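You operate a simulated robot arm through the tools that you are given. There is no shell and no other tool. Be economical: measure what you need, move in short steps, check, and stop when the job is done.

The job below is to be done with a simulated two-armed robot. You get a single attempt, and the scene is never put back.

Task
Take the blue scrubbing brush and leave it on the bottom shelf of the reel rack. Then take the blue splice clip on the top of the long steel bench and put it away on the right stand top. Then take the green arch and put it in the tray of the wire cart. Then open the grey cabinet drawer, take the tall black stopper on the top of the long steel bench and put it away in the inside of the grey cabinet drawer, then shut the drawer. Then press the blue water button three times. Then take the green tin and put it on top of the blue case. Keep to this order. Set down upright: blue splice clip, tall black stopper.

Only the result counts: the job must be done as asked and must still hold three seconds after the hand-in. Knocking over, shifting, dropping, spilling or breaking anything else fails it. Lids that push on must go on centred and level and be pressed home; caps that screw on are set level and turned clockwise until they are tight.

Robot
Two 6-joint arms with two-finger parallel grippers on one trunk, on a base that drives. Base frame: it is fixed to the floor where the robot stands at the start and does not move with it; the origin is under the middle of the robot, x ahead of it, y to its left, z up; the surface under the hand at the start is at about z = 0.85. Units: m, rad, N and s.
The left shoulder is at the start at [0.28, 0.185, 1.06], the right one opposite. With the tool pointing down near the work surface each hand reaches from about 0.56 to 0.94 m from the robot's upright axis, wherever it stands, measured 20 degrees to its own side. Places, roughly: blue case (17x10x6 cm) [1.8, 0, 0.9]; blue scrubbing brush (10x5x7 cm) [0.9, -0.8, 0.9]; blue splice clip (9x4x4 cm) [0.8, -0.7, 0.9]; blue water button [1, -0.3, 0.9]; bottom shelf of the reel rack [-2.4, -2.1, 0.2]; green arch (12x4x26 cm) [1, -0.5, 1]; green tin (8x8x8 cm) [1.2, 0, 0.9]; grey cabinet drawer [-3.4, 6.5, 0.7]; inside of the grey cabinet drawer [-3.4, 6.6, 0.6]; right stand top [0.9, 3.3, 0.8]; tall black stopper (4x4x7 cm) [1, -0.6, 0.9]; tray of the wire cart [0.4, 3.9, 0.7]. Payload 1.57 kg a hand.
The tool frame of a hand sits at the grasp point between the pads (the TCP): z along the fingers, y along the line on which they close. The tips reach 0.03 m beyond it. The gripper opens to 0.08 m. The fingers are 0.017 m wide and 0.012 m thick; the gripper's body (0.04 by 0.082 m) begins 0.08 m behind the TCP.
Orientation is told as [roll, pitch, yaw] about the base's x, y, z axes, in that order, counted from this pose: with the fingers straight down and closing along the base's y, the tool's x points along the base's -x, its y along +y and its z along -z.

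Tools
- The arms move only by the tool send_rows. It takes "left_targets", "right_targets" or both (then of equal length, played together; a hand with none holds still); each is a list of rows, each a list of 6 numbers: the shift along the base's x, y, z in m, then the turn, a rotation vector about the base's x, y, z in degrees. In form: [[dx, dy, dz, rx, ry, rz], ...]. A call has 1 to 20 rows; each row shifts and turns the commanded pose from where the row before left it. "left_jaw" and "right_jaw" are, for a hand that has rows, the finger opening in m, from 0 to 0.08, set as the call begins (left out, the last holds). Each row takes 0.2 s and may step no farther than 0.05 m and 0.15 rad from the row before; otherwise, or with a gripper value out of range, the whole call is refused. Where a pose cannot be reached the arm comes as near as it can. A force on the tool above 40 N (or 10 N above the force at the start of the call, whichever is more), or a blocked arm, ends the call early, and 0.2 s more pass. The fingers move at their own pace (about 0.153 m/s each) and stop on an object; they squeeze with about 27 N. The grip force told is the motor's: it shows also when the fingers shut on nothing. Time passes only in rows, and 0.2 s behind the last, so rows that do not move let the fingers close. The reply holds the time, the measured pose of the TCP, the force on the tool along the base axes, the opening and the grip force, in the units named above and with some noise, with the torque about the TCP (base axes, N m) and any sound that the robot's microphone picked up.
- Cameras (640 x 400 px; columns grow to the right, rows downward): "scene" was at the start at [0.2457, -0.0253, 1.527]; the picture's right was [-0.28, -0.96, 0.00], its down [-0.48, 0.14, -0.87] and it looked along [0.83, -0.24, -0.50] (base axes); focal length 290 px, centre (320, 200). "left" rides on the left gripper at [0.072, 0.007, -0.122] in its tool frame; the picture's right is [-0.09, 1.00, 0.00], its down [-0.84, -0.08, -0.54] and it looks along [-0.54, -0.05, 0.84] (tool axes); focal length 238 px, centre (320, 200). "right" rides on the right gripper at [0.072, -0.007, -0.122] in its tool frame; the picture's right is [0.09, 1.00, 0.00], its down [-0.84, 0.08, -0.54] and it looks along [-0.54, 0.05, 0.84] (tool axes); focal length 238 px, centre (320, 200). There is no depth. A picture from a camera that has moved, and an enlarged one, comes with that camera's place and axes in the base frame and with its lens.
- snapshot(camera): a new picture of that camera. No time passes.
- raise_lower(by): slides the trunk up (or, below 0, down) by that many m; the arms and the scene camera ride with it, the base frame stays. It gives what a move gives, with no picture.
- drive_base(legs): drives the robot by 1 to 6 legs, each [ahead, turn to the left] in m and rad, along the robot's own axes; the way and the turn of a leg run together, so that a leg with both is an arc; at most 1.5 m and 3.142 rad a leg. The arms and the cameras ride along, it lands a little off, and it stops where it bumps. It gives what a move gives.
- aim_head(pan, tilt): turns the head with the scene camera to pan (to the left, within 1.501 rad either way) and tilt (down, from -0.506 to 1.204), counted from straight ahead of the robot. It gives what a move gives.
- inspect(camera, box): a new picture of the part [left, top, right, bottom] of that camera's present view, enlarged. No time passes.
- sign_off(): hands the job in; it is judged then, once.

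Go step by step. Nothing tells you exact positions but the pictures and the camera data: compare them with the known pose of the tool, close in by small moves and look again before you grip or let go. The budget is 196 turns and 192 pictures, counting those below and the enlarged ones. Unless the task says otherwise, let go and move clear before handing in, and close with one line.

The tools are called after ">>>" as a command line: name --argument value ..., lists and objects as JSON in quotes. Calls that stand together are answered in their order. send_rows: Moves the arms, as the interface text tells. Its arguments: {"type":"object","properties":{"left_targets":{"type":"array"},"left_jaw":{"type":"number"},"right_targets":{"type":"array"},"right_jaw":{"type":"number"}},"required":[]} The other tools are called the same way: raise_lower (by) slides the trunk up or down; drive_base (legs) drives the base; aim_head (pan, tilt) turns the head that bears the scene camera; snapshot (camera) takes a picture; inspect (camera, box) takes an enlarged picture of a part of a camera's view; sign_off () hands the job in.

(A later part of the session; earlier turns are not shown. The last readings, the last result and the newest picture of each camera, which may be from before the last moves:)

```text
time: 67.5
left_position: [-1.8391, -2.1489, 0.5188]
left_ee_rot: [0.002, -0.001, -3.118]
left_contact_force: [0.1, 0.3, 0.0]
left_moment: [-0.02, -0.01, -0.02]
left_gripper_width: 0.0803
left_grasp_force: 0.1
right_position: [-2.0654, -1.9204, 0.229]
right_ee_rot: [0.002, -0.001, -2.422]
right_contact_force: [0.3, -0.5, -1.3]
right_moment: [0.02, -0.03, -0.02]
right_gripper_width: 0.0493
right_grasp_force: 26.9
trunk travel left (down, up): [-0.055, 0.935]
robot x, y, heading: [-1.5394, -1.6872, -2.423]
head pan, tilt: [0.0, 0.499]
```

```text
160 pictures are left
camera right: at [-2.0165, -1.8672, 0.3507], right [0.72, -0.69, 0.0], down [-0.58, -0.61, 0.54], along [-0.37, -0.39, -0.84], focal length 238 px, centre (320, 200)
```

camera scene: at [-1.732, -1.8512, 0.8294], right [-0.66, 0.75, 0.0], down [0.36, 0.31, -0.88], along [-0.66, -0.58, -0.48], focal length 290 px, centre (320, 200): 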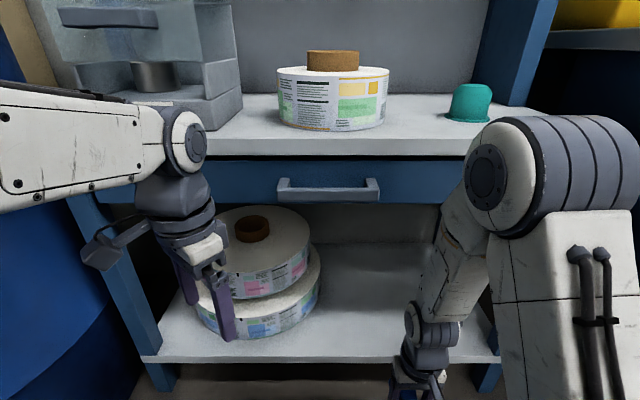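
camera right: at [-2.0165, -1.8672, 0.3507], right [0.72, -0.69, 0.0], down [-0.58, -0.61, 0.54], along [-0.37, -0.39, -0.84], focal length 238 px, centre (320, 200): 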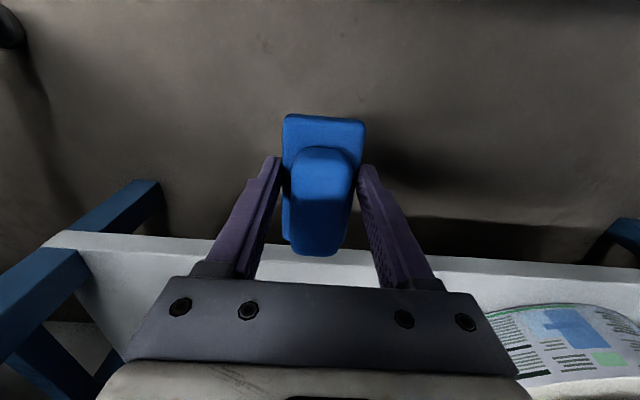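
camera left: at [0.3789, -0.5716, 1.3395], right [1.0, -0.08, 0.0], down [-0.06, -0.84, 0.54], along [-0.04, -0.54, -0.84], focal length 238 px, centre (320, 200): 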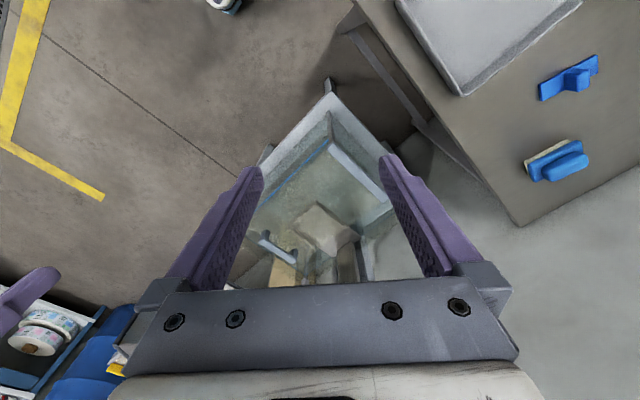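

>>> send_rows --right_targets '[[0, 0, 0.01, -3.95, 4.52, 0], [0, 0, 0, -3.95, 4.52, 0], [0, 0, 0, -3.95, 4.52, 0], [0, 0, 0, -3.95, 4.52, 0], [-0.0375, -0.0325, 0, 0, 0, 0], [-0.0375, -0.0325, 0, 0, 0, 0]]'

>>> snapshot --camera "scene"

>>> snapshot --camera "right"

```text
time: 69.0
left_position: [-1.8399, -2.1492, 0.5184]
left_ee_rot: [0.001, 0.001, -3.117]
left_contact_force: [0.1, -0.8, -0.5]
left_moment: [-0.02, -0.02, 0.02]
left_gripper_width: 0.0798
left_grasp_force: 0.1
right_position: [-2.1797, -2.0276, 0.2363]
right_ee_rot: [0.014, -0.365, -2.424]
right_contact_force: [-0.7, 0.1, -0.2]
right_moment: [0.04, -0.03, -0.01]
right_gripper_width: 0.0494
right_grasp_force: 26.9
right hand out of reach, approached as far as the arm can: row 2, 3, 4
trunk travel left (down, up): [-0.055, 0.935]
robot x, y, heading: [-1.5437, -1.682, -2.427]
head pan, tilt: [0.0, 0.499]
```

```text
159 pictures are left
camera scene: at [-1.7319, -1.8511, 0.8294], right [-0.66, 0.75, 0.0], down [0.36, 0.31, -0.88], along [-0.66, -0.58, -0.48], focal length 290 px, centre (320, 200)
```

scene: 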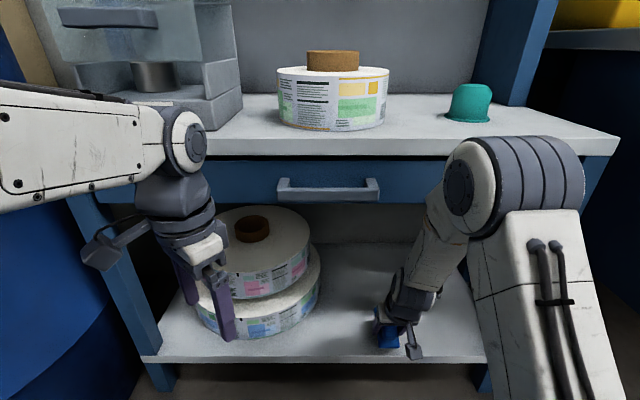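

```text
158 pictures are left
camera right: at [-2.1032, -1.9489, 0.3244], right [0.72, -0.69, -0.02], down [-0.4, -0.44, 0.81], along [-0.57, -0.57, -0.59], focal length 238 px, centre (320, 200)
```

right: 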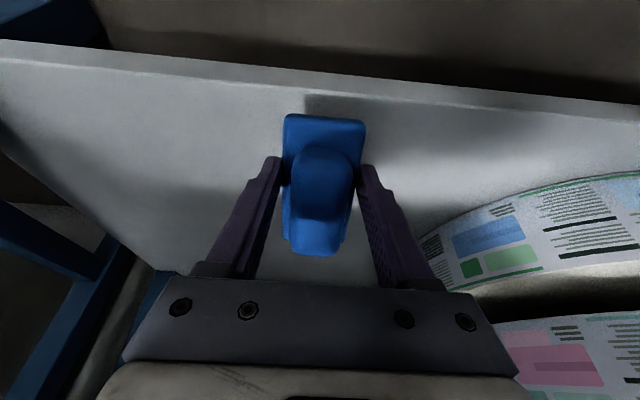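

>>> send_rows --right_targets '[[-0.0375, -0.032, 0, 0, 0, 0], [-0.0375, -0.032, 0, 0, 0, 0]]'

>>> snapshot --camera "scene"

>>> snapshot --camera "right"

```text
time: 69.5
left_position: [-1.8383, -2.1485, 0.5185]
left_ee_rot: [0.002, -0.001, -3.116]
left_contact_force: [0.1, 0.0, 0.4]
left_moment: [-0.03, -0.01, 0.01]
left_gripper_width: 0.0799
left_grasp_force: 0.0
right_position: [-2.2561, -2.0921, 0.2366]
right_ee_rot: [0.011, -0.363, -2.424]
right_contact_force: [0.3, 0.0, -0.4]
right_moment: [0.03, -0.01, 0.0]
right_gripper_width: 0.0494
right_grasp_force: 26.9
trunk travel left (down, up): [-0.055, 0.935]
robot x, y, heading: [-1.5365, -1.6831, -2.417]
head pan, tilt: [0.0, 0.499]
```

```text
157 pictures are left
camera scene: at [-1.7319, -1.8511, 0.8294], right [-0.66, 0.75, 0.0], down [0.36, 0.31, -0.88], along [-0.66, -0.58, -0.48], focal length 290 px, centre (320, 200)
```

scene: 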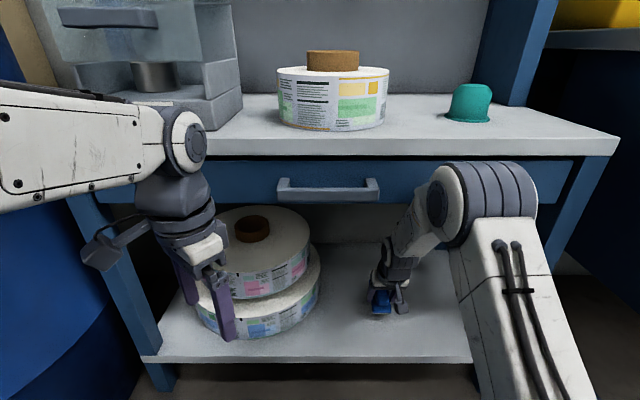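

```text
156 pictures are left
camera right: at [-2.1792, -2.0133, 0.3253], right [0.72, -0.69, -0.02], down [-0.4, -0.44, 0.8], along [-0.57, -0.57, -0.59], focal length 238 px, centre (320, 200)
```

right: 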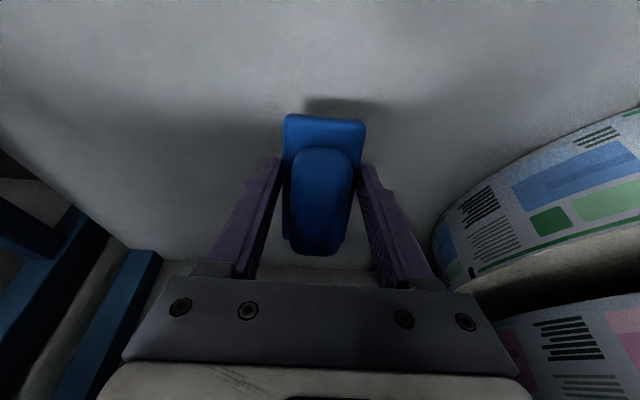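

>>> send_rows --right_targets '[[0, 0, 0, 3.95, -4.52, 0], [0, 0, 0, 3.95, -4.52, 0], [0, 0, -0.015, 1.5, -1.7, 0], [0, 0, -0.015, 0, 0, 0], [0, 0, -0.008, 0, 0, 0]]'

>>> snapshot --camera "scene"

>>> snapshot --camera "right"

```text
time: 70.8
left_position: [-1.8364, -2.1461, 0.5206]
left_ee_rot: [0.006, -0.003, -3.117]
left_contact_force: [-0.7, 0.4, 0.1]
left_moment: [0.0, -0.03, 0.01]
left_gripper_width: 0.0798
left_grasp_force: 0.2
right_position: [-2.2531, -2.0889, 0.2044]
right_ee_rot: [0.012, -0.114, -2.428]
right_contact_force: [0.9, 5.5, 16.0]
right_moment: [0.63, -0.38, -0.03]
right_gripper_width: 0.0497
right_grasp_force: 26.5
trunk travel left (down, up): [-0.055, 0.935]
robot x, y, heading: [-1.542, -1.6867, -2.435]
head pan, tilt: [0.0, 0.499]
```

```text
155 pictures are left
camera scene: at [-1.7314, -1.8457, 0.8309], right [-0.65, 0.76, 0.0], down [0.36, 0.31, -0.88], along [-0.67, -0.57, -0.47], focal length 290 px, centre (320, 200)
```

scene: 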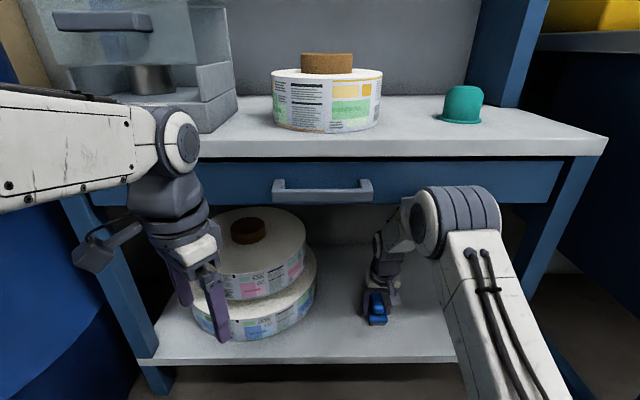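

```text
154 pictures are left
camera right: at [-2.1953, -2.0263, 0.3167], right [0.72, -0.69, 0.0], down [-0.54, -0.56, 0.63], along [-0.44, -0.46, -0.77], focal length 238 px, centre (320, 200)
```

right: 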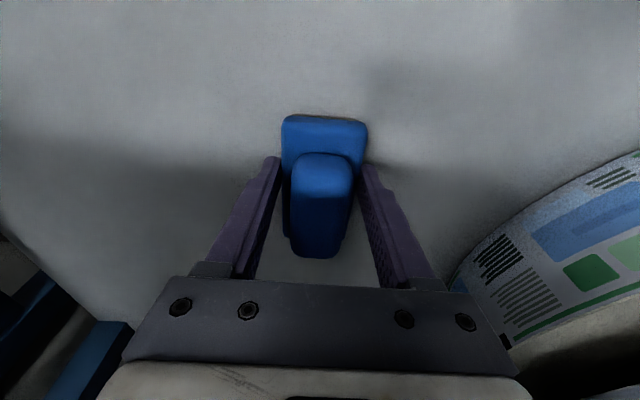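

>>> send_rows --right_targets '[[0, 0, 0.003, 0, 0, 0], [0, 0, 0, 0, 0, 0], [0, 0, 0, 0, 0, 0]]' --right_jaw 0.08

>>> send_rows --right_targets '[[0, 0, 0.04, 0, 0, 0], [0, 0, 0.04, -2, 2.2, 0], [0, 0, 0.01, -2, 2.2, 0], [0.0377, 0.0325, 0, -2, 2.2, 0], [0.0377, 0.0325, 0, 0, 0, 0], [0.0377, 0.0325, 0, 0, 0, 0], [0.0377, 0.0325, 0, 0, 0, 0], [0.0377, 0.0325, 0, 0, 0, 0]]'

>>> snapshot --camera "scene"

>>> snapshot --camera "right"

```text
time: 71.5
left_position: [-1.8387, -2.1489, 0.5188]
left_ee_rot: [0.004, 0.001, -3.117]
left_contact_force: [0.4, -0.4, -0.2]
left_moment: [0.02, 0.03, 0.0]
left_gripper_width: 0.08
left_grasp_force: 0.1
right_position: [-2.252, -2.0875, 0.1985]
right_ee_rot: [0.012, -0.101, -2.425]
right_contact_force: [0.2, -0.1, -0.1]
right_moment: [0.02, 0.04, -0.02]
right_gripper_width: 0.0799
right_grasp_force: 0.0
trunk travel left (down, up): [-0.055, 0.935]
robot x, y, heading: [-1.5411, -1.6854, -2.424]
head pan, tilt: [0.0, 0.499]
```

```text
time: 72.3
left_position: [-1.8387, -2.149, 0.5208]
left_ee_rot: [0.002, -0.001, -3.118]
left_contact_force: [0.3, 0.0, -0.4]
left_moment: [0.0, -0.05, 0.03]
left_gripper_width: 0.0801
left_grasp_force: 0.0
right_position: [-2.2219, -2.065, 0.2092]
right_ee_rot: [0.006, -0.025, -2.413]
right_contact_force: [-0.5, 0.1, -0.9]
right_moment: [0.03, -0.03, 0.01]
right_gripper_width: 0.0798
right_grasp_force: 0.2
trunk travel left (down, up): [-0.055, 0.935]
robot x, y, heading: [-1.5411, -1.6853, -2.417]
head pan, tilt: [0.0, 0.499]
stopped in row 3 (right hand): the arm was blocked; the commanded pose is now the measured one
```

```text
153 pictures are left
camera scene: at [-1.7332, -1.8517, 0.8321], right [-0.66, 0.75, 0.0], down [0.36, 0.32, -0.88], along [-0.66, -0.58, -0.48], focal length 290 px, centre (320, 200)
```

scene: 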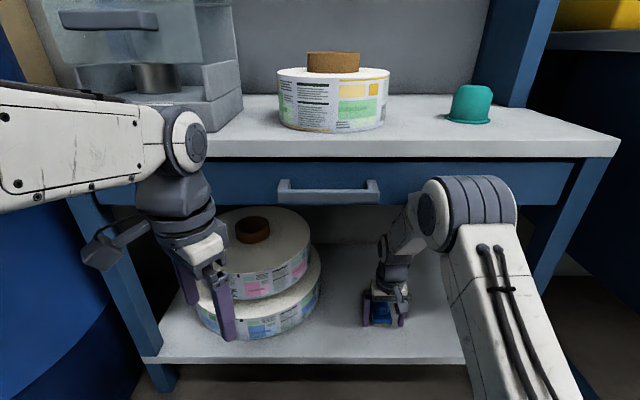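

```text
152 pictures are left
camera right: at [-2.1725, -2.0091, 0.3298], right [0.73, -0.68, 0.0], down [-0.57, -0.6, 0.56], along [-0.38, -0.41, -0.83], focal length 238 px, centre (320, 200)
```

right: 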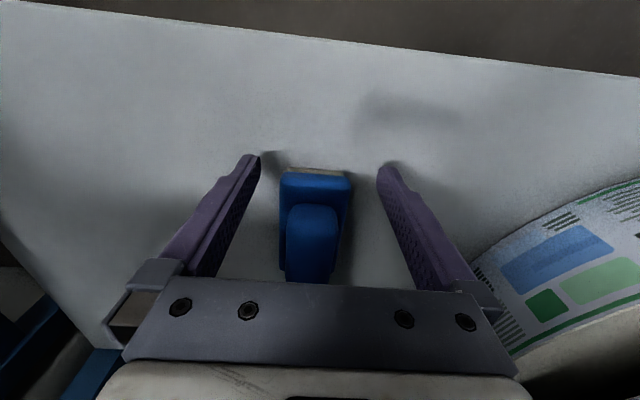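

>>> drive_base --legs '[[-0.4, 0]]'

>>> snapshot --camera "scene"

```text
time: 74.8
left_position: [-1.5371, -1.8841, 0.5188]
left_ee_rot: [0.002, 0.0, -3.115]
left_contact_force: [-1.1, -0.2, 0.8]
left_moment: [0.04, -0.06, 0.0]
left_gripper_width: 0.08
left_grasp_force: 0.2
right_position: [-1.9249, -1.8052, 0.2124]
right_ee_rot: [0.005, -0.038, -2.415]
right_contact_force: [0.6, 0.6, 0.8]
right_moment: [-0.03, 0.0, 0.02]
right_gripper_width: 0.0799
right_grasp_force: 0.0
trunk travel left (down, up): [-0.055, 0.935]
robot x, y, heading: [-1.2394, -1.4231, -2.419]
head pan, tilt: [0.0, 0.499]
```

```text
151 pictures are left
camera scene: at [-1.4312, -1.5875, 0.8294], right [-0.66, 0.75, 0.0], down [0.36, 0.32, -0.88], along [-0.66, -0.58, -0.48], focal length 290 px, centre (320, 200)
```

scene: 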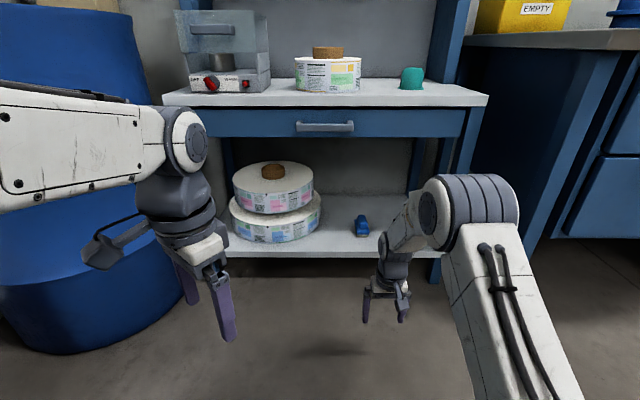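

>>> raise_lower --by 0.4

>>> raise_lower --by 0.3

>>> send_rows --right_targets '[[0, 0, 0.05, 0, 0, 0], [0, 0, 0.05, 0, 0, 0], [0, 0, 0.05, 0, 0, 0], [0, 0, 0.05, 0, 0, 0], [0.036, 0.032, 0, 0, 0, 0], [0.036, 0.032, 0, 0, 0, 0], [0.036, 0.032, 0, 0, 0, 0], [0.036, 0.032, 0, 0, 0, 0]]'

>>> drive_base --legs '[[0, 0.2], [-1.11, 0], [-1.11, 0], [0, 1.357]]'

>>> aim_head --pan -0.15 --tilt 0.9

>>> snapshot --camera "scene"

```text
time: 78.6
left_position: [-1.5363, -1.8851, 0.9172]
left_ee_rot: [0.001, 0.0, -3.115]
left_contact_force: [1.1, -0.1, 1.0]
left_moment: [0.02, -0.02, -0.01]
left_gripper_width: 0.08
left_grasp_force: 0.0
right_position: [-1.9248, -1.8045, 0.6143]
right_ee_rot: [0.004, -0.039, -2.416]
right_contact_force: [0.5, -0.5, -0.3]
right_moment: [0.02, 0.03, 0.04]
right_gripper_width: 0.0799
right_grasp_force: 0.0
trunk travel left (down, up): [-0.455, 0.535]
robot x, y, heading: [-1.2416, -1.4236, -2.421]
head pan, tilt: [0.0, 0.499]
```

```text
time: 81.6
left_position: [-1.5375, -1.8841, 1.2175]
left_ee_rot: [0.002, 0.001, -3.118]
left_contact_force: [-0.4, -1.3, -0.5]
left_moment: [0.0, -0.04, 0.0]
left_gripper_width: 0.0801
left_grasp_force: 0.0
right_position: [-1.926, -1.8044, 0.9137]
right_ee_rot: [0.005, -0.038, -2.417]
right_contact_force: [0.1, -1.4, 0.7]
right_moment: [0.02, 0.0, 0.0]
right_gripper_width: 0.0799
right_grasp_force: 0.0
trunk travel left (down, up): [-0.755, 0.235]
robot x, y, heading: [-1.2419, -1.4226, -2.417]
head pan, tilt: [0.0, 0.499]
```

```text
time: 83.4
left_position: [-1.5374, -1.8845, 1.2185]
left_ee_rot: [0.0, 0.001, -3.115]
left_contact_force: [0.0, 0.3, -0.5]
left_moment: [0.02, 0.0, -0.03]
left_gripper_width: 0.0797
left_grasp_force: 0.0
right_position: [-1.7818, -1.6757, 1.1128]
right_ee_rot: [0.004, -0.04, -2.414]
right_contact_force: [0.3, 0.3, -1.0]
right_moment: [0.02, 0.02, -0.01]
right_gripper_width: 0.0799
right_grasp_force: 0.1
trunk travel left (down, up): [-0.755, 0.235]
robot x, y, heading: [-1.2405, -1.4217, -2.418]
head pan, tilt: [0.0, 0.499]
```

```text
time: 98.5
left_position: [0.5687, 0.0397, 1.2171]
left_ee_rot: [0.003, 0.0, -1.56]
left_contact_force: [-0.5, 0.7, 0.1]
left_moment: [0.0, -0.03, 0.02]
left_gripper_width: 0.0801
left_grasp_force: 0.0
right_position: [0.3573, -0.2009, 1.1134]
right_ee_rot: [0.006, -0.037, -0.858]
right_contact_force: [0.1, -0.9, -1.3]
right_moment: [-0.01, 0.0, 0.01]
right_gripper_width: 0.0803
right_grasp_force: 0.0
trunk travel left (down, up): [-0.755, 0.235]
robot x, y, heading: [0.1083, 0.348, -0.867]
head pan, tilt: [0.0, 0.499]
```

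```text
time: 99.4
left_position: [0.567, 0.0434, 1.2201]
left_ee_rot: [0.002, -0.001, -1.56]
left_contact_force: [1.2, 0.0, -0.1]
left_moment: [0.02, 0.01, 0.01]
left_gripper_width: 0.0802
left_grasp_force: 0.0
right_position: [0.3554, -0.1991, 1.1143]
right_ee_rot: [0.005, -0.04, -0.859]
right_contact_force: [-0.3, 0.6, 0.2]
right_moment: [-0.03, 0.0, -0.01]
right_gripper_width: 0.0801
right_grasp_force: 0.1
trunk travel left (down, up): [-0.755, 0.235]
robot x, y, heading: [0.1077, 0.342, -0.862]
head pan, tilt: [-0.15, 0.901]
```

```text
150 pictures are left
camera scene: at [0.2567, 0.1547, 1.4958], right [-0.85, -0.53, 0.0], down [-0.41, 0.67, -0.62], along [0.33, -0.53, -0.79], focal length 290 px, centre (320, 200)
```

scene: 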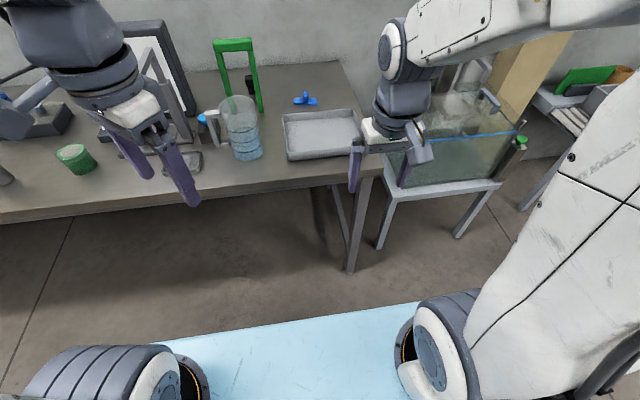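

>>> drive_base --legs '[[0.46, 0]]'

>>> inspect --camera "scene" --box '[240, 60, 440, 200]'

>>> snapshot --camera "right"

```text
time: 102.1
left_position: [0.8608, -0.3027, 1.2198]
left_ee_rot: [0.004, -0.004, -1.562]
left_contact_force: [-0.6, -0.6, 0.0]
left_moment: [-0.01, -0.05, -0.02]
left_gripper_width: 0.0798
left_grasp_force: 0.1
right_position: [0.6484, -0.5438, 1.1147]
right_ee_rot: [0.004, -0.041, -0.86]
right_contact_force: [-0.1, 1.1, -0.6]
right_moment: [0.03, -0.01, 0.01]
right_gripper_width: 0.0801
right_grasp_force: 0.0
trunk travel left (down, up): [-0.755, 0.235]
robot x, y, heading: [0.4077, -0.0021, -0.864]
head pan, tilt: [-0.15, 0.901]
```

```text
2.86 times, centred on (340, 130) of scene
camera zoom: at [0.5477, -0.1871, 1.4956], right [-0.85, -0.53, 0.0], down [-0.41, 0.67, -0.62], along [0.33, -0.53, -0.78], focal length 829 px, centre (263, 400)
```

zoom: 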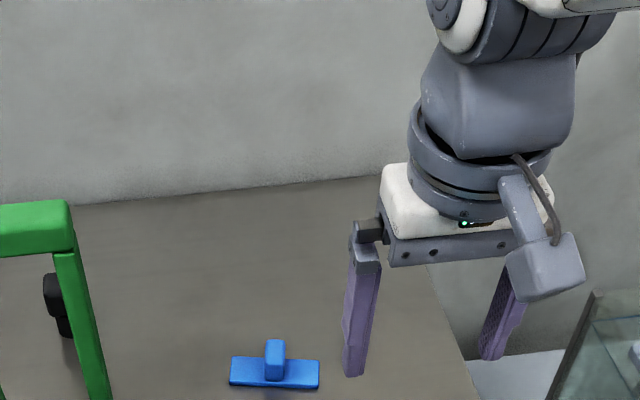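

```text
148 pictures are left
camera right: at [0.5917, -0.49, 1.2331], right [0.69, 0.72, 0.0], down [0.59, -0.57, 0.58], along [0.42, -0.4, -0.82], focal length 238 px, centre (320, 200)
```

right: 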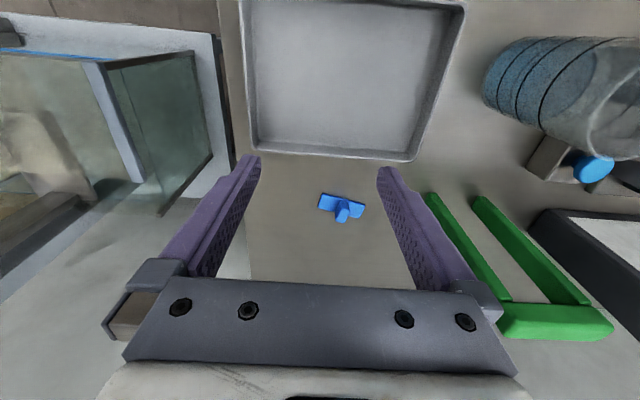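

>>> send_rows --right_targets '[[0.035, -0.0214, -0.022, 1.75, 1.5, -4.2], [0.035, -0.0214, -0.022, 0, 0, -4.2], [0.035, -0.0214, -0.022, 0, 0, -4.2], [0.035, -0.0214, -0.022, 0, 0, 0], [0.035, -0.0214, -0.022, 0, 0, 0], [0, 0, 0, 0, 0, 0]]'

>>> inspect --camera "scene" --box '[260, 90, 380, 170]'

>>> snapshot --camera "right"

```text
time: 103.5
left_position: [0.8617, -0.3025, 1.2193]
left_ee_rot: [0.003, -0.001, -1.563]
left_contact_force: [0.8, -0.5, 0.6]
left_moment: [0.0, -0.01, -0.03]
left_gripper_width: 0.0799
left_grasp_force: 0.0
right_position: [0.8235, -0.6523, 1.0046]
right_ee_rot: [0.004, -0.002, -1.081]
right_contact_force: [0.4, -0.4, 1.4]
right_moment: [0.01, 0.02, 0.0]
right_gripper_width: 0.0799
right_grasp_force: 0.1
trunk travel left (down, up): [-0.755, 0.235]
robot x, y, heading: [0.404, -0.002, -0.868]
head pan, tilt: [-0.15, 0.901]
```

```text
5.00 times, centred on (320, 130) of scene
camera zoom: at [0.5482, -0.1876, 1.4954], right [-0.85, -0.53, 0.0], down [-0.41, 0.67, -0.62], along [0.33, -0.53, -0.78], focal length 1452 px, centre (320, 550)
```

zoom: 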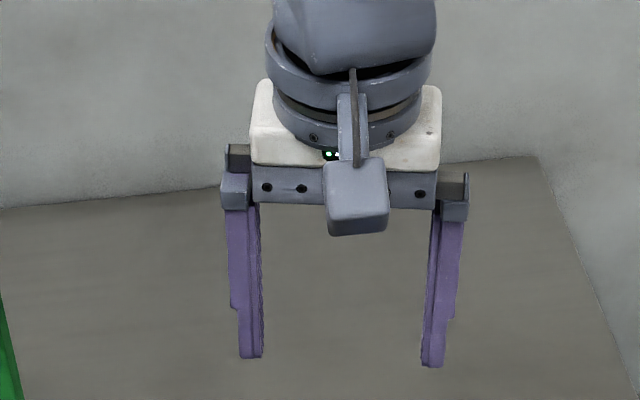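

```text
146 pictures are left
camera right: at [0.7826, -0.5906, 1.126], right [0.83, 0.55, 0.0], down [0.46, -0.7, 0.54], along [0.3, -0.45, -0.84], focal length 238 px, centre (320, 200)
```

right: 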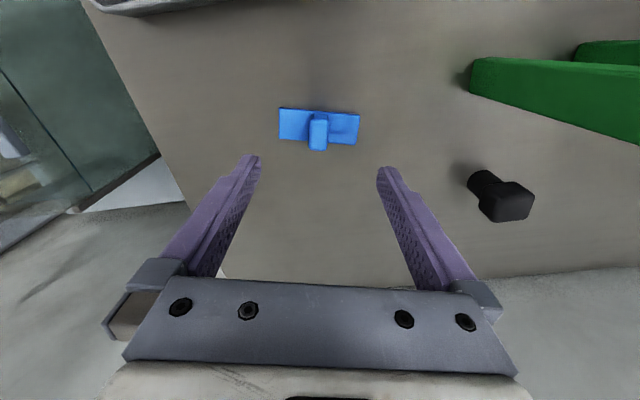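

>>> send_rows --right_targets '[[0.001, -0.002, -0.04, 0, 0, 0], [0, 0, -0.04, 0, 0, 0], [0, 0, -0.023, 0, 0, 0], [0, 0, 0, 0, 0, 0]]'

>>> snapshot --camera "right"

>>> inspect --camera "scene" --box '[260, 90, 380, 170]'

```text
time: 104.5
left_position: [0.8616, -0.3029, 1.2205]
left_ee_rot: [0.003, -0.002, -1.563]
left_contact_force: [0.0, -0.4, 0.2]
left_moment: [0.0, 0.03, 0.01]
left_gripper_width: 0.0802
left_grasp_force: 0.1
right_position: [0.8252, -0.6538, 0.9002]
right_ee_rot: [0.005, -0.003, -1.08]
right_contact_force: [-0.8, 1.0, -1.0]
right_moment: [-0.02, 0.0, -0.01]
right_gripper_width: 0.0798
right_grasp_force: 0.1
trunk travel left (down, up): [-0.755, 0.235]
robot x, y, heading: [0.4051, -0.0022, -0.867]
head pan, tilt: [-0.15, 0.901]
```

```text
145 pictures are left
camera right: at [0.7829, -0.5922, 1.0224], right [0.83, 0.55, 0.0], down [0.46, -0.7, 0.54], along [0.3, -0.45, -0.84], focal length 238 px, centre (320, 200)
```

right: 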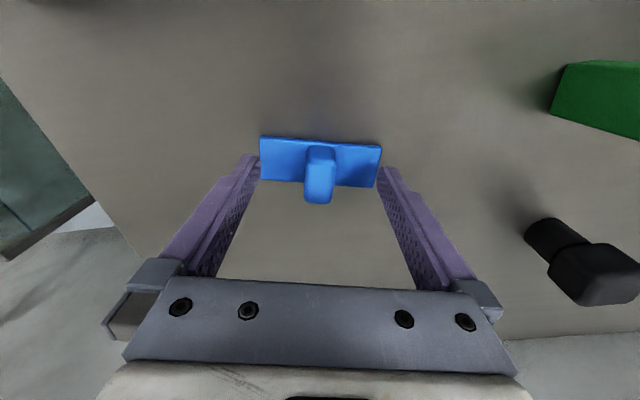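

```text
5.00 times, centred on (320, 130) of scene
camera zoom: at [0.548, -0.1874, 1.4955], right [-0.85, -0.53, 0.0], down [-0.41, 0.67, -0.62], along [0.33, -0.53, -0.78], focal length 1452 px, centre (320, 550)
```

zoom: 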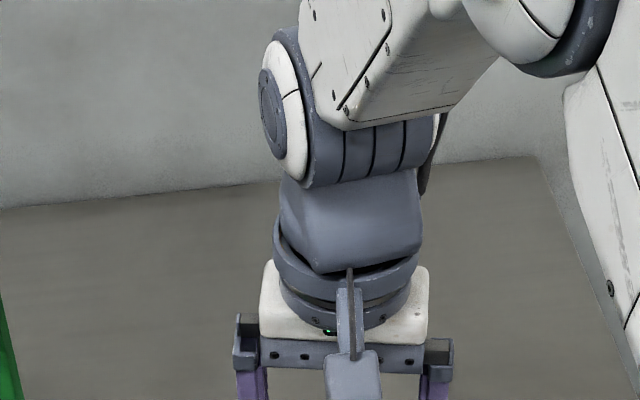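

>>> send_rows --right_targets '[[0.002, -0.004, -0.007, 0, 0, 0], [0, 0, 0, 0, 0, 0]]'

>>> send_rows --right_targets '[[0, 0, 0, 0, 0, 0], [0, 0, 0, 0, 0, 0], [0, 0, 0, 0, 0, 0]]' --right_jaw 0.0

>>> snapshot --camera "right"

```text
time: 105.1
left_position: [0.8618, -0.3029, 1.2199]
left_ee_rot: [0.003, -0.004, -1.56]
left_contact_force: [0.2, -0.5, 0.2]
left_moment: [-0.02, 0.0, 0.01]
left_gripper_width: 0.0802
left_grasp_force: 0.0
right_position: [0.8253, -0.6584, 0.8938]
right_ee_rot: [0.004, -0.003, -1.078]
right_contact_force: [0.6, -1.1, -0.2]
right_moment: [0.0, 0.01, 0.01]
right_gripper_width: 0.0799
right_grasp_force: 0.1
trunk travel left (down, up): [-0.755, 0.235]
robot x, y, heading: [0.4046, 0.0022, -0.87]
head pan, tilt: [-0.15, 0.901]
```

```text
time: 105.9
left_position: [0.862, -0.3031, 1.2205]
left_ee_rot: [0.003, -0.004, -1.562]
left_contact_force: [0.5, -1.1, 0.8]
left_moment: [0.0, -0.02, 0.02]
left_gripper_width: 0.08
left_grasp_force: 0.0
right_position: [0.8261, -0.657, 0.8931]
right_ee_rot: [0.003, -0.004, -1.081]
right_contact_force: [-0.5, -0.4, -0.1]
right_moment: [0.03, -0.05, -0.02]
right_gripper_width: 0.0189
right_grasp_force: 27.0
trunk travel left (down, up): [-0.755, 0.235]
robot x, y, heading: [0.405, -0.0018, -0.871]
head pan, tilt: [-0.15, 0.901]
```

```text
143 pictures are left
camera right: at [0.7853, -0.5963, 1.0159], right [0.83, 0.55, 0.0], down [0.46, -0.7, 0.54], along [0.3, -0.45, -0.84], focal length 238 px, centre (320, 200)
```

right: 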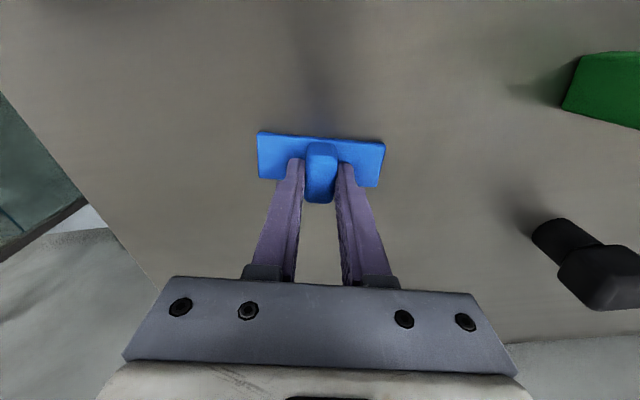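

>>> send_rows --right_targets '[[0, 0, 0.02, 0, 0, 0], [0, 0, 0.05, 0, 0, 0], [0, 0, 0.05, 0, 0, 0], [0, 0, 0.05, 0, 0, 0], [0, 0, 0.05, 0, 0, 0], [-0.031, 0.036, 0, 0, 0, 0], [-0.031, 0.036, 0, 0, 0, 0], [-0.031, 0.036, 0, 0, 0, 0], [-0.031, 0.036, 0, 0, 0, 0]]'

>>> drive_base --legs '[[-0.8, 0], [0, 2.2]]'

>>> aim_head --pan 0 --tilt 0.4

>>> snapshot --camera "scene"

>>> snapshot --camera "right"

```text
time: 107.9
left_position: [0.861, -0.3025, 1.2192]
left_ee_rot: [0.004, -0.001, -1.562]
left_contact_force: [0.3, -0.5, 0.6]
left_moment: [0.01, 0.04, -0.03]
left_gripper_width: 0.0802
left_grasp_force: 0.1
right_position: [0.7024, -0.5139, 1.114]
right_ee_rot: [0.004, -0.003, -1.082]
right_contact_force: [-0.7, 0.2, -0.6]
right_moment: [0.03, 0.0, -0.05]
right_gripper_width: 0.0189
right_grasp_force: 27.3
trunk travel left (down, up): [-0.755, 0.235]
robot x, y, heading: [0.4063, -0.0003, -0.865]
head pan, tilt: [-0.15, 0.901]
```

```text
time: 117.5
left_position: [-0.1297, 1.1558, 1.2202]
left_ee_rot: [0.002, -0.003, 0.63]
left_contact_force: [1.1, -0.2, 1.0]
left_moment: [0.0, -0.06, 0.0]
left_gripper_width: 0.0799
left_grasp_force: 0.0
right_position: [0.1341, 1.1495, 1.1131]
right_ee_rot: [0.005, -0.001, 1.111]
right_contact_force: [-0.1, 0.9, -1.1]
right_moment: [0.0, 0.01, 0.02]
right_gripper_width: 0.0188
right_grasp_force: 27.4
trunk travel left (down, up): [-0.755, 0.235]
robot x, y, heading: [-0.1109, 0.609, 1.326]
head pan, tilt: [-0.15, 0.901]
```

```text
time: 118.4
left_position: [-0.1313, 1.1533, 1.2219]
left_ee_rot: [0.002, -0.004, 0.631]
left_contact_force: [0.2, -0.9, 0.6]
left_moment: [-0.01, 0.03, -0.03]
left_gripper_width: 0.0803
left_grasp_force: 0.0
right_position: [0.1348, 1.1466, 1.1156]
right_ee_rot: [0.005, -0.003, 1.113]
right_contact_force: [-0.4, -0.1, -0.2]
right_moment: [-0.01, 0.01, -0.01]
right_gripper_width: 0.0188
right_grasp_force: 27.4
trunk travel left (down, up): [-0.755, 0.235]
robot x, y, heading: [-0.1115, 0.6097, 1.322]
head pan, tilt: [0.0, 0.4]
```

```text
142 pictures are left
camera scene: at [-0.049, 0.8593, 1.5386], right [0.97, -0.24, 0.0], down [-0.1, -0.38, -0.92], along [0.22, 0.89, -0.39], focal length 290 px, centre (320, 200)
```

scene: 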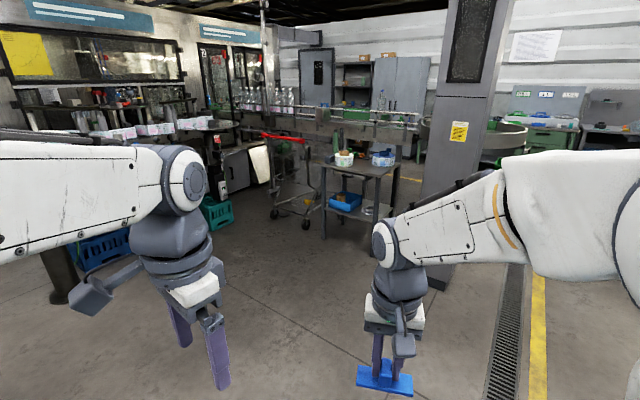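

```text
141 pictures are left
camera right: at [0.1079, 1.0802, 1.2371], right [-0.93, 0.36, 0.0], down [0.3, 0.78, 0.54], along [0.19, 0.51, -0.84], focal length 238 px, centre (320, 200)
```

right: 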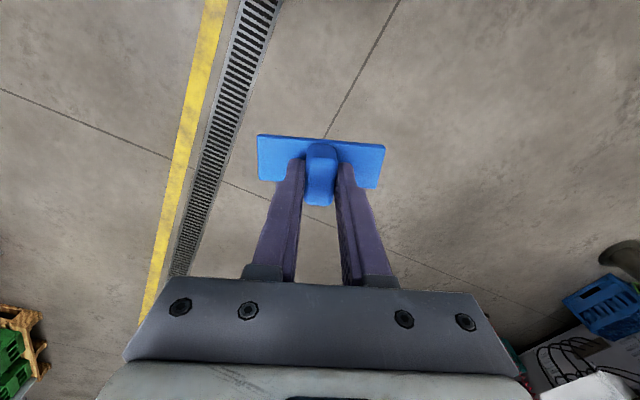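

>>> drive_base --legs '[[0, -0.12], [1.4, 0]]'

>>> aim_head --pan 0 --tilt 0.45

>>> snapshot --camera "scene"

```text
time: 126.0
left_position: [0.4351, 2.4705, 1.2204]
left_ee_rot: [0.004, -0.004, 0.513]
left_contact_force: [0.1, 1.3, 0.7]
left_moment: [0.03, 0.0, -0.02]
left_gripper_width: 0.0799
left_grasp_force: 0.0
right_position: [0.6974, 2.4334, 1.1157]
right_ee_rot: [0.003, -0.004, 0.993]
right_contact_force: [0.1, 0.3, -1.3]
right_moment: [-0.01, 0.0, -0.01]
right_gripper_width: 0.0189
right_grasp_force: 27.0
trunk travel left (down, up): [-0.755, 0.235]
robot x, y, heading: [0.3928, 1.927, 1.207]
head pan, tilt: [0.0, 0.4]
```

```text
time: 126.6
left_position: [0.4349, 2.4714, 1.221]
left_ee_rot: [0.006, -0.003, 0.513]
left_contact_force: [-0.3, 0.4, 0.0]
left_moment: [0.02, 0.01, -0.04]
left_gripper_width: 0.08
left_grasp_force: 0.1
right_position: [0.698, 2.435, 1.1162]
right_ee_rot: [0.004, -0.003, 0.993]
right_contact_force: [-0.7, 0.4, -0.8]
right_moment: [-0.01, 0.0, -0.03]
right_gripper_width: 0.0192
right_grasp_force: 27.1
trunk travel left (down, up): [-0.755, 0.235]
robot x, y, heading: [0.3923, 1.9281, 1.209]
head pan, tilt: [0.0, 0.45]
```

```text
140 pictures are left
camera scene: at [0.4801, 2.1644, 1.5339], right [0.93, -0.36, 0.0], down [-0.15, -0.41, -0.9], along [0.32, 0.84, -0.44], focal length 290 px, centre (320, 200)
```

scene: 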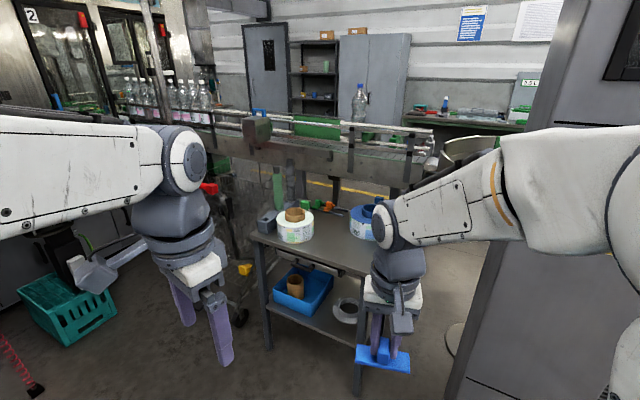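

>>> drive_base --legs '[[0, 0.2], [0.5, 0]]'

>>> aim_head --pan -0.2 --tilt 0.8

>>> snapshot --camera "scene"

>>> snapshot --camera "right"

```text
time: 130.3
left_position: [0.4063, 2.9648, 1.2229]
left_ee_rot: [0.006, -0.007, 0.715]
left_contact_force: [0.5, -0.1, -0.8]
left_moment: [-0.02, -0.02, -0.01]
left_gripper_width: 0.0799
left_grasp_force: 0.1
right_position: [0.672, 2.9818, 1.1148]
right_ee_rot: [0.004, -0.002, 1.196]
right_contact_force: [-0.5, -0.5, 0.3]
right_moment: [0.01, 0.02, 0.02]
right_gripper_width: 0.019
right_grasp_force: 27.1
trunk travel left (down, up): [-0.755, 0.235]
robot x, y, heading: [0.4731, 2.4284, 1.412]
head pan, tilt: [0.0, 0.45]
```

```text
time: 131.2
left_position: [0.4059, 2.9663, 1.2212]
left_ee_rot: [0.005, -0.004, 0.714]
left_contact_force: [-0.6, -0.6, -1.0]
left_moment: [-0.01, 0.0, 0.04]
left_gripper_width: 0.08
left_grasp_force: 0.1
right_position: [0.6724, 2.9823, 1.1152]
right_ee_rot: [0.003, -0.003, 1.198]
right_contact_force: [-0.2, 0.3, -0.5]
right_moment: [-0.05, -0.03, -0.01]
right_gripper_width: 0.0191
right_grasp_force: 27.0
trunk travel left (down, up): [-0.755, 0.235]
robot x, y, heading: [0.4731, 2.4262, 1.406]
head pan, tilt: [-0.201, 0.799]
```

```text
139 pictures are left
camera scene: at [0.5262, 2.6601, 1.5035], right [0.94, -0.35, 0.0], down [-0.25, -0.67, -0.7], along [0.25, 0.65, -0.72], focal length 290 px, centre (320, 200)
```

scene: 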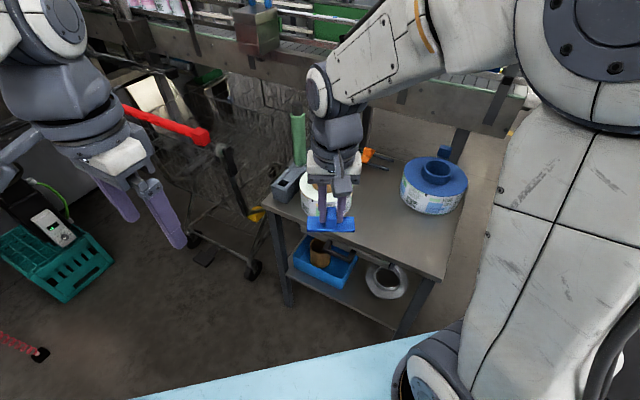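

```text
138 pictures are left
camera right: at [0.651, 2.913, 1.2367], right [-0.96, 0.28, 0.0], down [0.24, 0.8, 0.55], along [0.15, 0.52, -0.84], focal length 238 px, centre (320, 200)
```

right: 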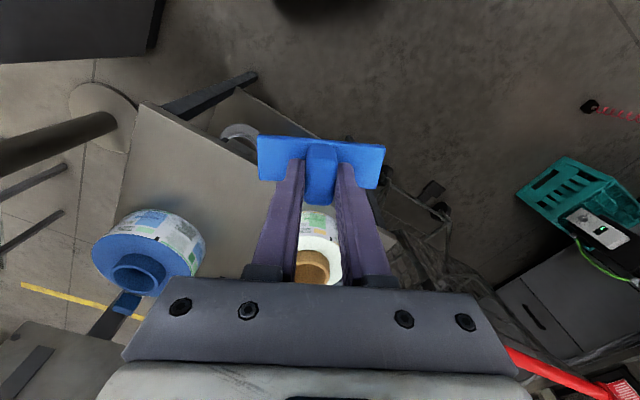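

>>> send_rows --right_targets '[[0.038, 0.0313, 0, 0, 0, 0], [0.038, 0.0313, 0, 0, 0, 0], [0.038, 0.0313, 0, 0, 0, 0], [0.038, 0.0313, 0, 0, 0, 0], [0.038, 0.0313, 0, 0, 0, 0], [0.038, 0.0313, 0, 0, 0, 0], [0, 0, -0.05, 0, 0, 0], [0, 0, -0.05, 0, 0, 0], [0, 0, -0.05, 0, 0, 0]]'

>>> snapshot --camera "scene"

>>> snapshot --camera "right"

```text
time: 133.2
left_position: [0.4073, 2.9667, 1.2219]
left_ee_rot: [0.006, -0.006, 0.713]
left_contact_force: [0.3, -0.6, 0.4]
left_moment: [0.02, 0.01, 0.0]
left_gripper_width: 0.08
left_grasp_force: 0.1
right_position: [0.8992, 3.1684, 0.9637]
right_ee_rot: [0.004, -0.004, 1.196]
right_contact_force: [-0.4, -1.1, -0.2]
right_moment: [-0.02, 0.0, 0.01]
right_gripper_width: 0.0188
right_grasp_force: 27.3
trunk travel left (down, up): [-0.755, 0.235]
robot x, y, heading: [0.4727, 2.4247, 1.408]
head pan, tilt: [-0.201, 0.799]
```

```text
137 pictures are left
camera scene: at [0.5262, 2.6599, 1.5035], right [0.94, -0.35, 0.0], down [-0.25, -0.67, -0.7], along [0.25, 0.65, -0.72], focal length 290 px, centre (320, 200)
```

scene: 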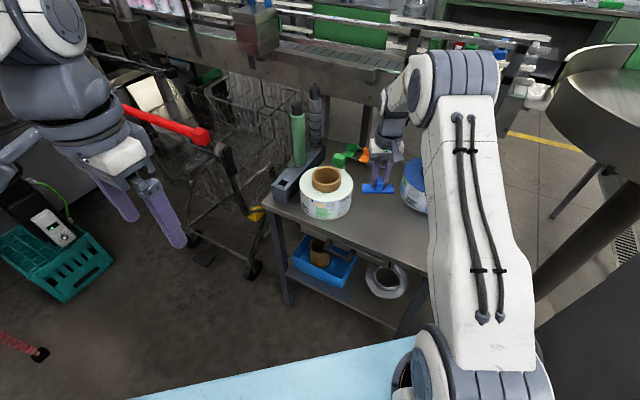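

```text
136 pictures are left
camera right: at [0.8788, 3.1, 1.0854], right [-0.96, 0.28, 0.0], down [0.24, 0.8, 0.55], along [0.15, 0.52, -0.84], focal length 238 px, centre (320, 200)
```

right: 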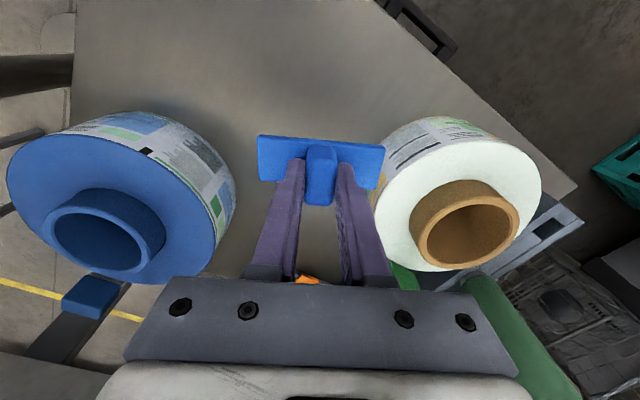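

>>> send_rows --right_targets '[[0.005, -0.04, 0, 0, 0, 0], [0, 0, -0.045, 0, 0, 0], [0, 0, -0.04, 0, 0, 0], [0, 0, 0, 0, 0, 0]]'

>>> snapshot --camera "right"

>>> inspect --camera "scene" --box '[280, 120, 480, 260]'

```text
time: 134.2
left_position: [0.4067, 2.966, 1.2205]
left_ee_rot: [0.005, -0.003, 0.714]
left_contact_force: [-0.9, -0.1, 0.3]
left_moment: [-0.05, 0.05, 0.02]
left_gripper_width: 0.0799
left_grasp_force: 0.0
right_position: [0.9052, 3.1295, 0.8787]
right_ee_rot: [0.004, -0.004, 1.196]
right_contact_force: [-0.1, 0.6, -0.4]
right_moment: [-0.01, 0.01, -0.02]
right_gripper_width: 0.0189
right_grasp_force: 26.3
trunk travel left (down, up): [-0.755, 0.235]
robot x, y, heading: [0.4751, 2.4299, 1.407]
head pan, tilt: [-0.201, 0.799]
```

```text
135 pictures are left
camera right: at [0.8847, 3.0603, 1.0004], right [-0.96, 0.28, 0.0], down [0.24, 0.8, 0.55], along [0.15, 0.52, -0.84], focal length 238 px, centre (320, 200)
```

right: 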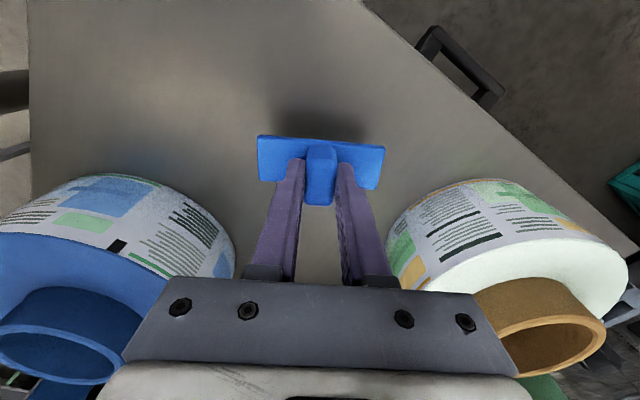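

```text
2.86 times, centred on (380, 190) of scene
camera zoom: at [0.5264, 2.6603, 1.5034], right [0.94, -0.35, 0.0], down [-0.25, -0.67, -0.7], along [0.25, 0.65, -0.72], focal length 829 px, centre (149, 229)
```

zoom: 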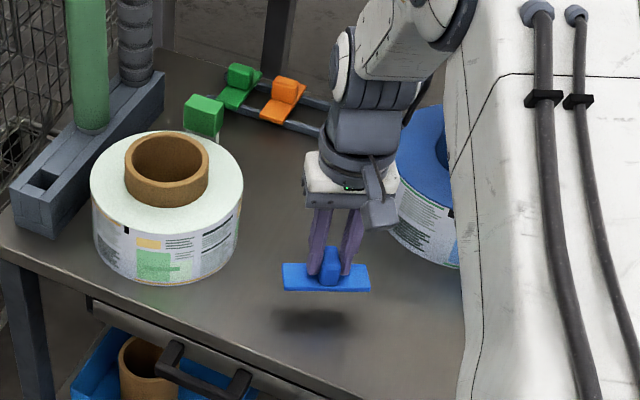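

Clear spot. I'll lower slowly until contact.

>>> send_rows --right_targets '[[0, 0, -0.015, 0, 0, 0], [0, 0, -0.01, 0, 0, 0], [0, 0, -0.005, 0, 0, 0]]'

>>> inspect --camera "scene" --box '[320, 170, 440, 250]'

```text
time: 134.9
left_position: [0.4068, 2.9664, 1.2214]
left_ee_rot: [0.007, -0.004, 0.715]
left_contact_force: [-0.3, 0.0, -0.2]
left_moment: [0.01, 0.0, 0.06]
left_gripper_width: 0.0801
left_grasp_force: 0.1
right_position: [0.9062, 3.1302, 0.8504]
right_ee_rot: [0.001, -0.002, 1.198]
right_contact_force: [-0.7, -0.2, -0.1]
right_moment: [0.0, 0.01, -0.05]
right_gripper_width: 0.0184
right_grasp_force: 27.2
trunk travel left (down, up): [-0.755, 0.235]
robot x, y, heading: [0.4719, 2.4322, 1.412]
head pan, tilt: [-0.201, 0.799]
```

```text
5.00 times, centred on (380, 210) of scene
camera zoom: at [0.5263, 2.6601, 1.5034], right [0.94, -0.35, 0.0], down [-0.25, -0.67, -0.7], along [0.25, 0.65, -0.72], focal length 1452 px, centre (20, 150)
```

zoom: 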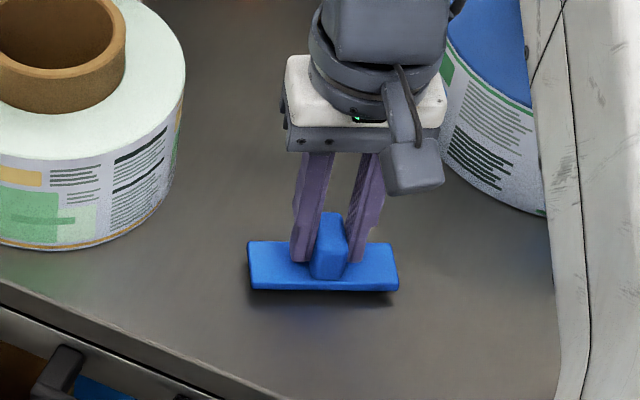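

>>> send_rows --right_targets '[[0, 0, -0.004, 0, 0, 0], [0, 0, -0.003, 0, 0, 0]]'

>>> inspect --camera "scene" --box '[320, 170, 440, 250]'

```text
time: 135.6
left_position: [0.4066, 2.9655, 1.2207]
left_ee_rot: [0.006, -0.004, 0.713]
left_contact_force: [0.0, 0.2, 0.1]
left_moment: [0.03, -0.02, -0.02]
left_gripper_width: 0.0801
left_grasp_force: 0.0
right_position: [0.9048, 3.1298, 0.8442]
right_ee_rot: [0.005, -0.003, 1.196]
right_contact_force: [-1.6, -1.5, 4.5]
right_moment: [-0.21, -0.18, -0.08]
right_gripper_width: 0.0187
right_grasp_force: 27.0
trunk travel left (down, up): [-0.755, 0.235]
robot x, y, heading: [0.4722, 2.4275, 1.41]
head pan, tilt: [-0.201, 0.799]
```

```text
5.00 times, centred on (380, 210) of scene
camera zoom: at [0.5261, 2.6598, 1.5036], right [0.94, -0.35, 0.0], down [-0.25, -0.67, -0.7], along [0.25, 0.65, -0.72], focal length 1452 px, centre (20, 150)
```

zoom: 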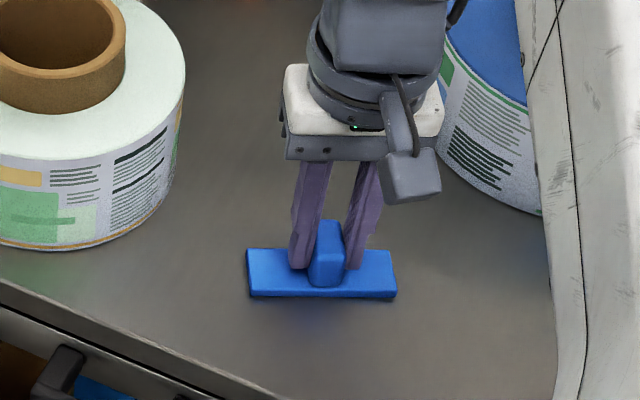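

>>> send_rows --right_targets '[[0, 0, 0, 0, 0, 0], [0, 0, 0, 0, 0, 0]]' --right_jaw 0.05

>>> send_rows --right_targets '[[0, 0, 0.03, 0, 0, 0], [0, 0, 0.05, 0, 0, 0], [0, 0, 0.05, 0, 0, 0], [0, 0, 0.05, 0, 0, 0], [0, 0, 0.05, 0, 0, 0], [-0.03, -0.04, 0.0, 0, 0, 0], [-0.03, -0.04, 0, 0, 0, 0], [-0.03, -0.04, 0, 0, 0, 0], [-0.03, -0.04, 0, 0, 0, 0]]'

>>> snapshot --camera "scene"

```text
time: 136.2
left_position: [0.4072, 2.9666, 1.2198]
left_ee_rot: [0.005, -0.005, 0.714]
left_contact_force: [-0.2, -0.3, -0.5]
left_moment: [0.04, 0.01, 0.01]
left_gripper_width: 0.08
left_grasp_force: 0.0
right_position: [0.9051, 3.1296, 0.8433]
right_ee_rot: [0.004, -0.004, 1.197]
right_contact_force: [0.6, 0.3, -0.3]
right_moment: [0.0, -0.02, 0.0]
right_gripper_width: 0.0498
right_grasp_force: 0.1
trunk travel left (down, up): [-0.755, 0.235]
robot x, y, heading: [0.472, 2.4234, 1.411]
head pan, tilt: [-0.201, 0.799]
```

```text
time: 138.2
left_position: [0.4075, 2.9652, 1.2216]
left_ee_rot: [0.006, -0.003, 0.713]
left_contact_force: [0.1, 0.8, 0.6]
left_moment: [-0.03, 0.07, -0.02]
left_gripper_width: 0.0798
left_grasp_force: 0.0
right_position: [0.7849, 2.9682, 1.0746]
right_ee_rot: [0.005, -0.003, 1.195]
right_contact_force: [-0.4, -0.3, -0.4]
right_moment: [0.01, 0.0, 0.02]
right_gripper_width: 0.0501
right_grasp_force: 0.1
trunk travel left (down, up): [-0.755, 0.235]
robot x, y, heading: [0.4727, 2.4259, 1.404]
head pan, tilt: [-0.201, 0.799]
```

```text
131 pictures are left
camera scene: at [0.5263, 2.6603, 1.5034], right [0.94, -0.35, 0.0], down [-0.25, -0.67, -0.7], along [0.25, 0.65, -0.72], focal length 290 px, centre (320, 200)
```

scene: 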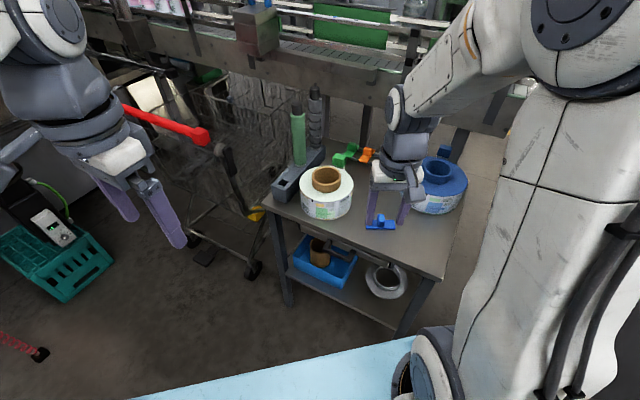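

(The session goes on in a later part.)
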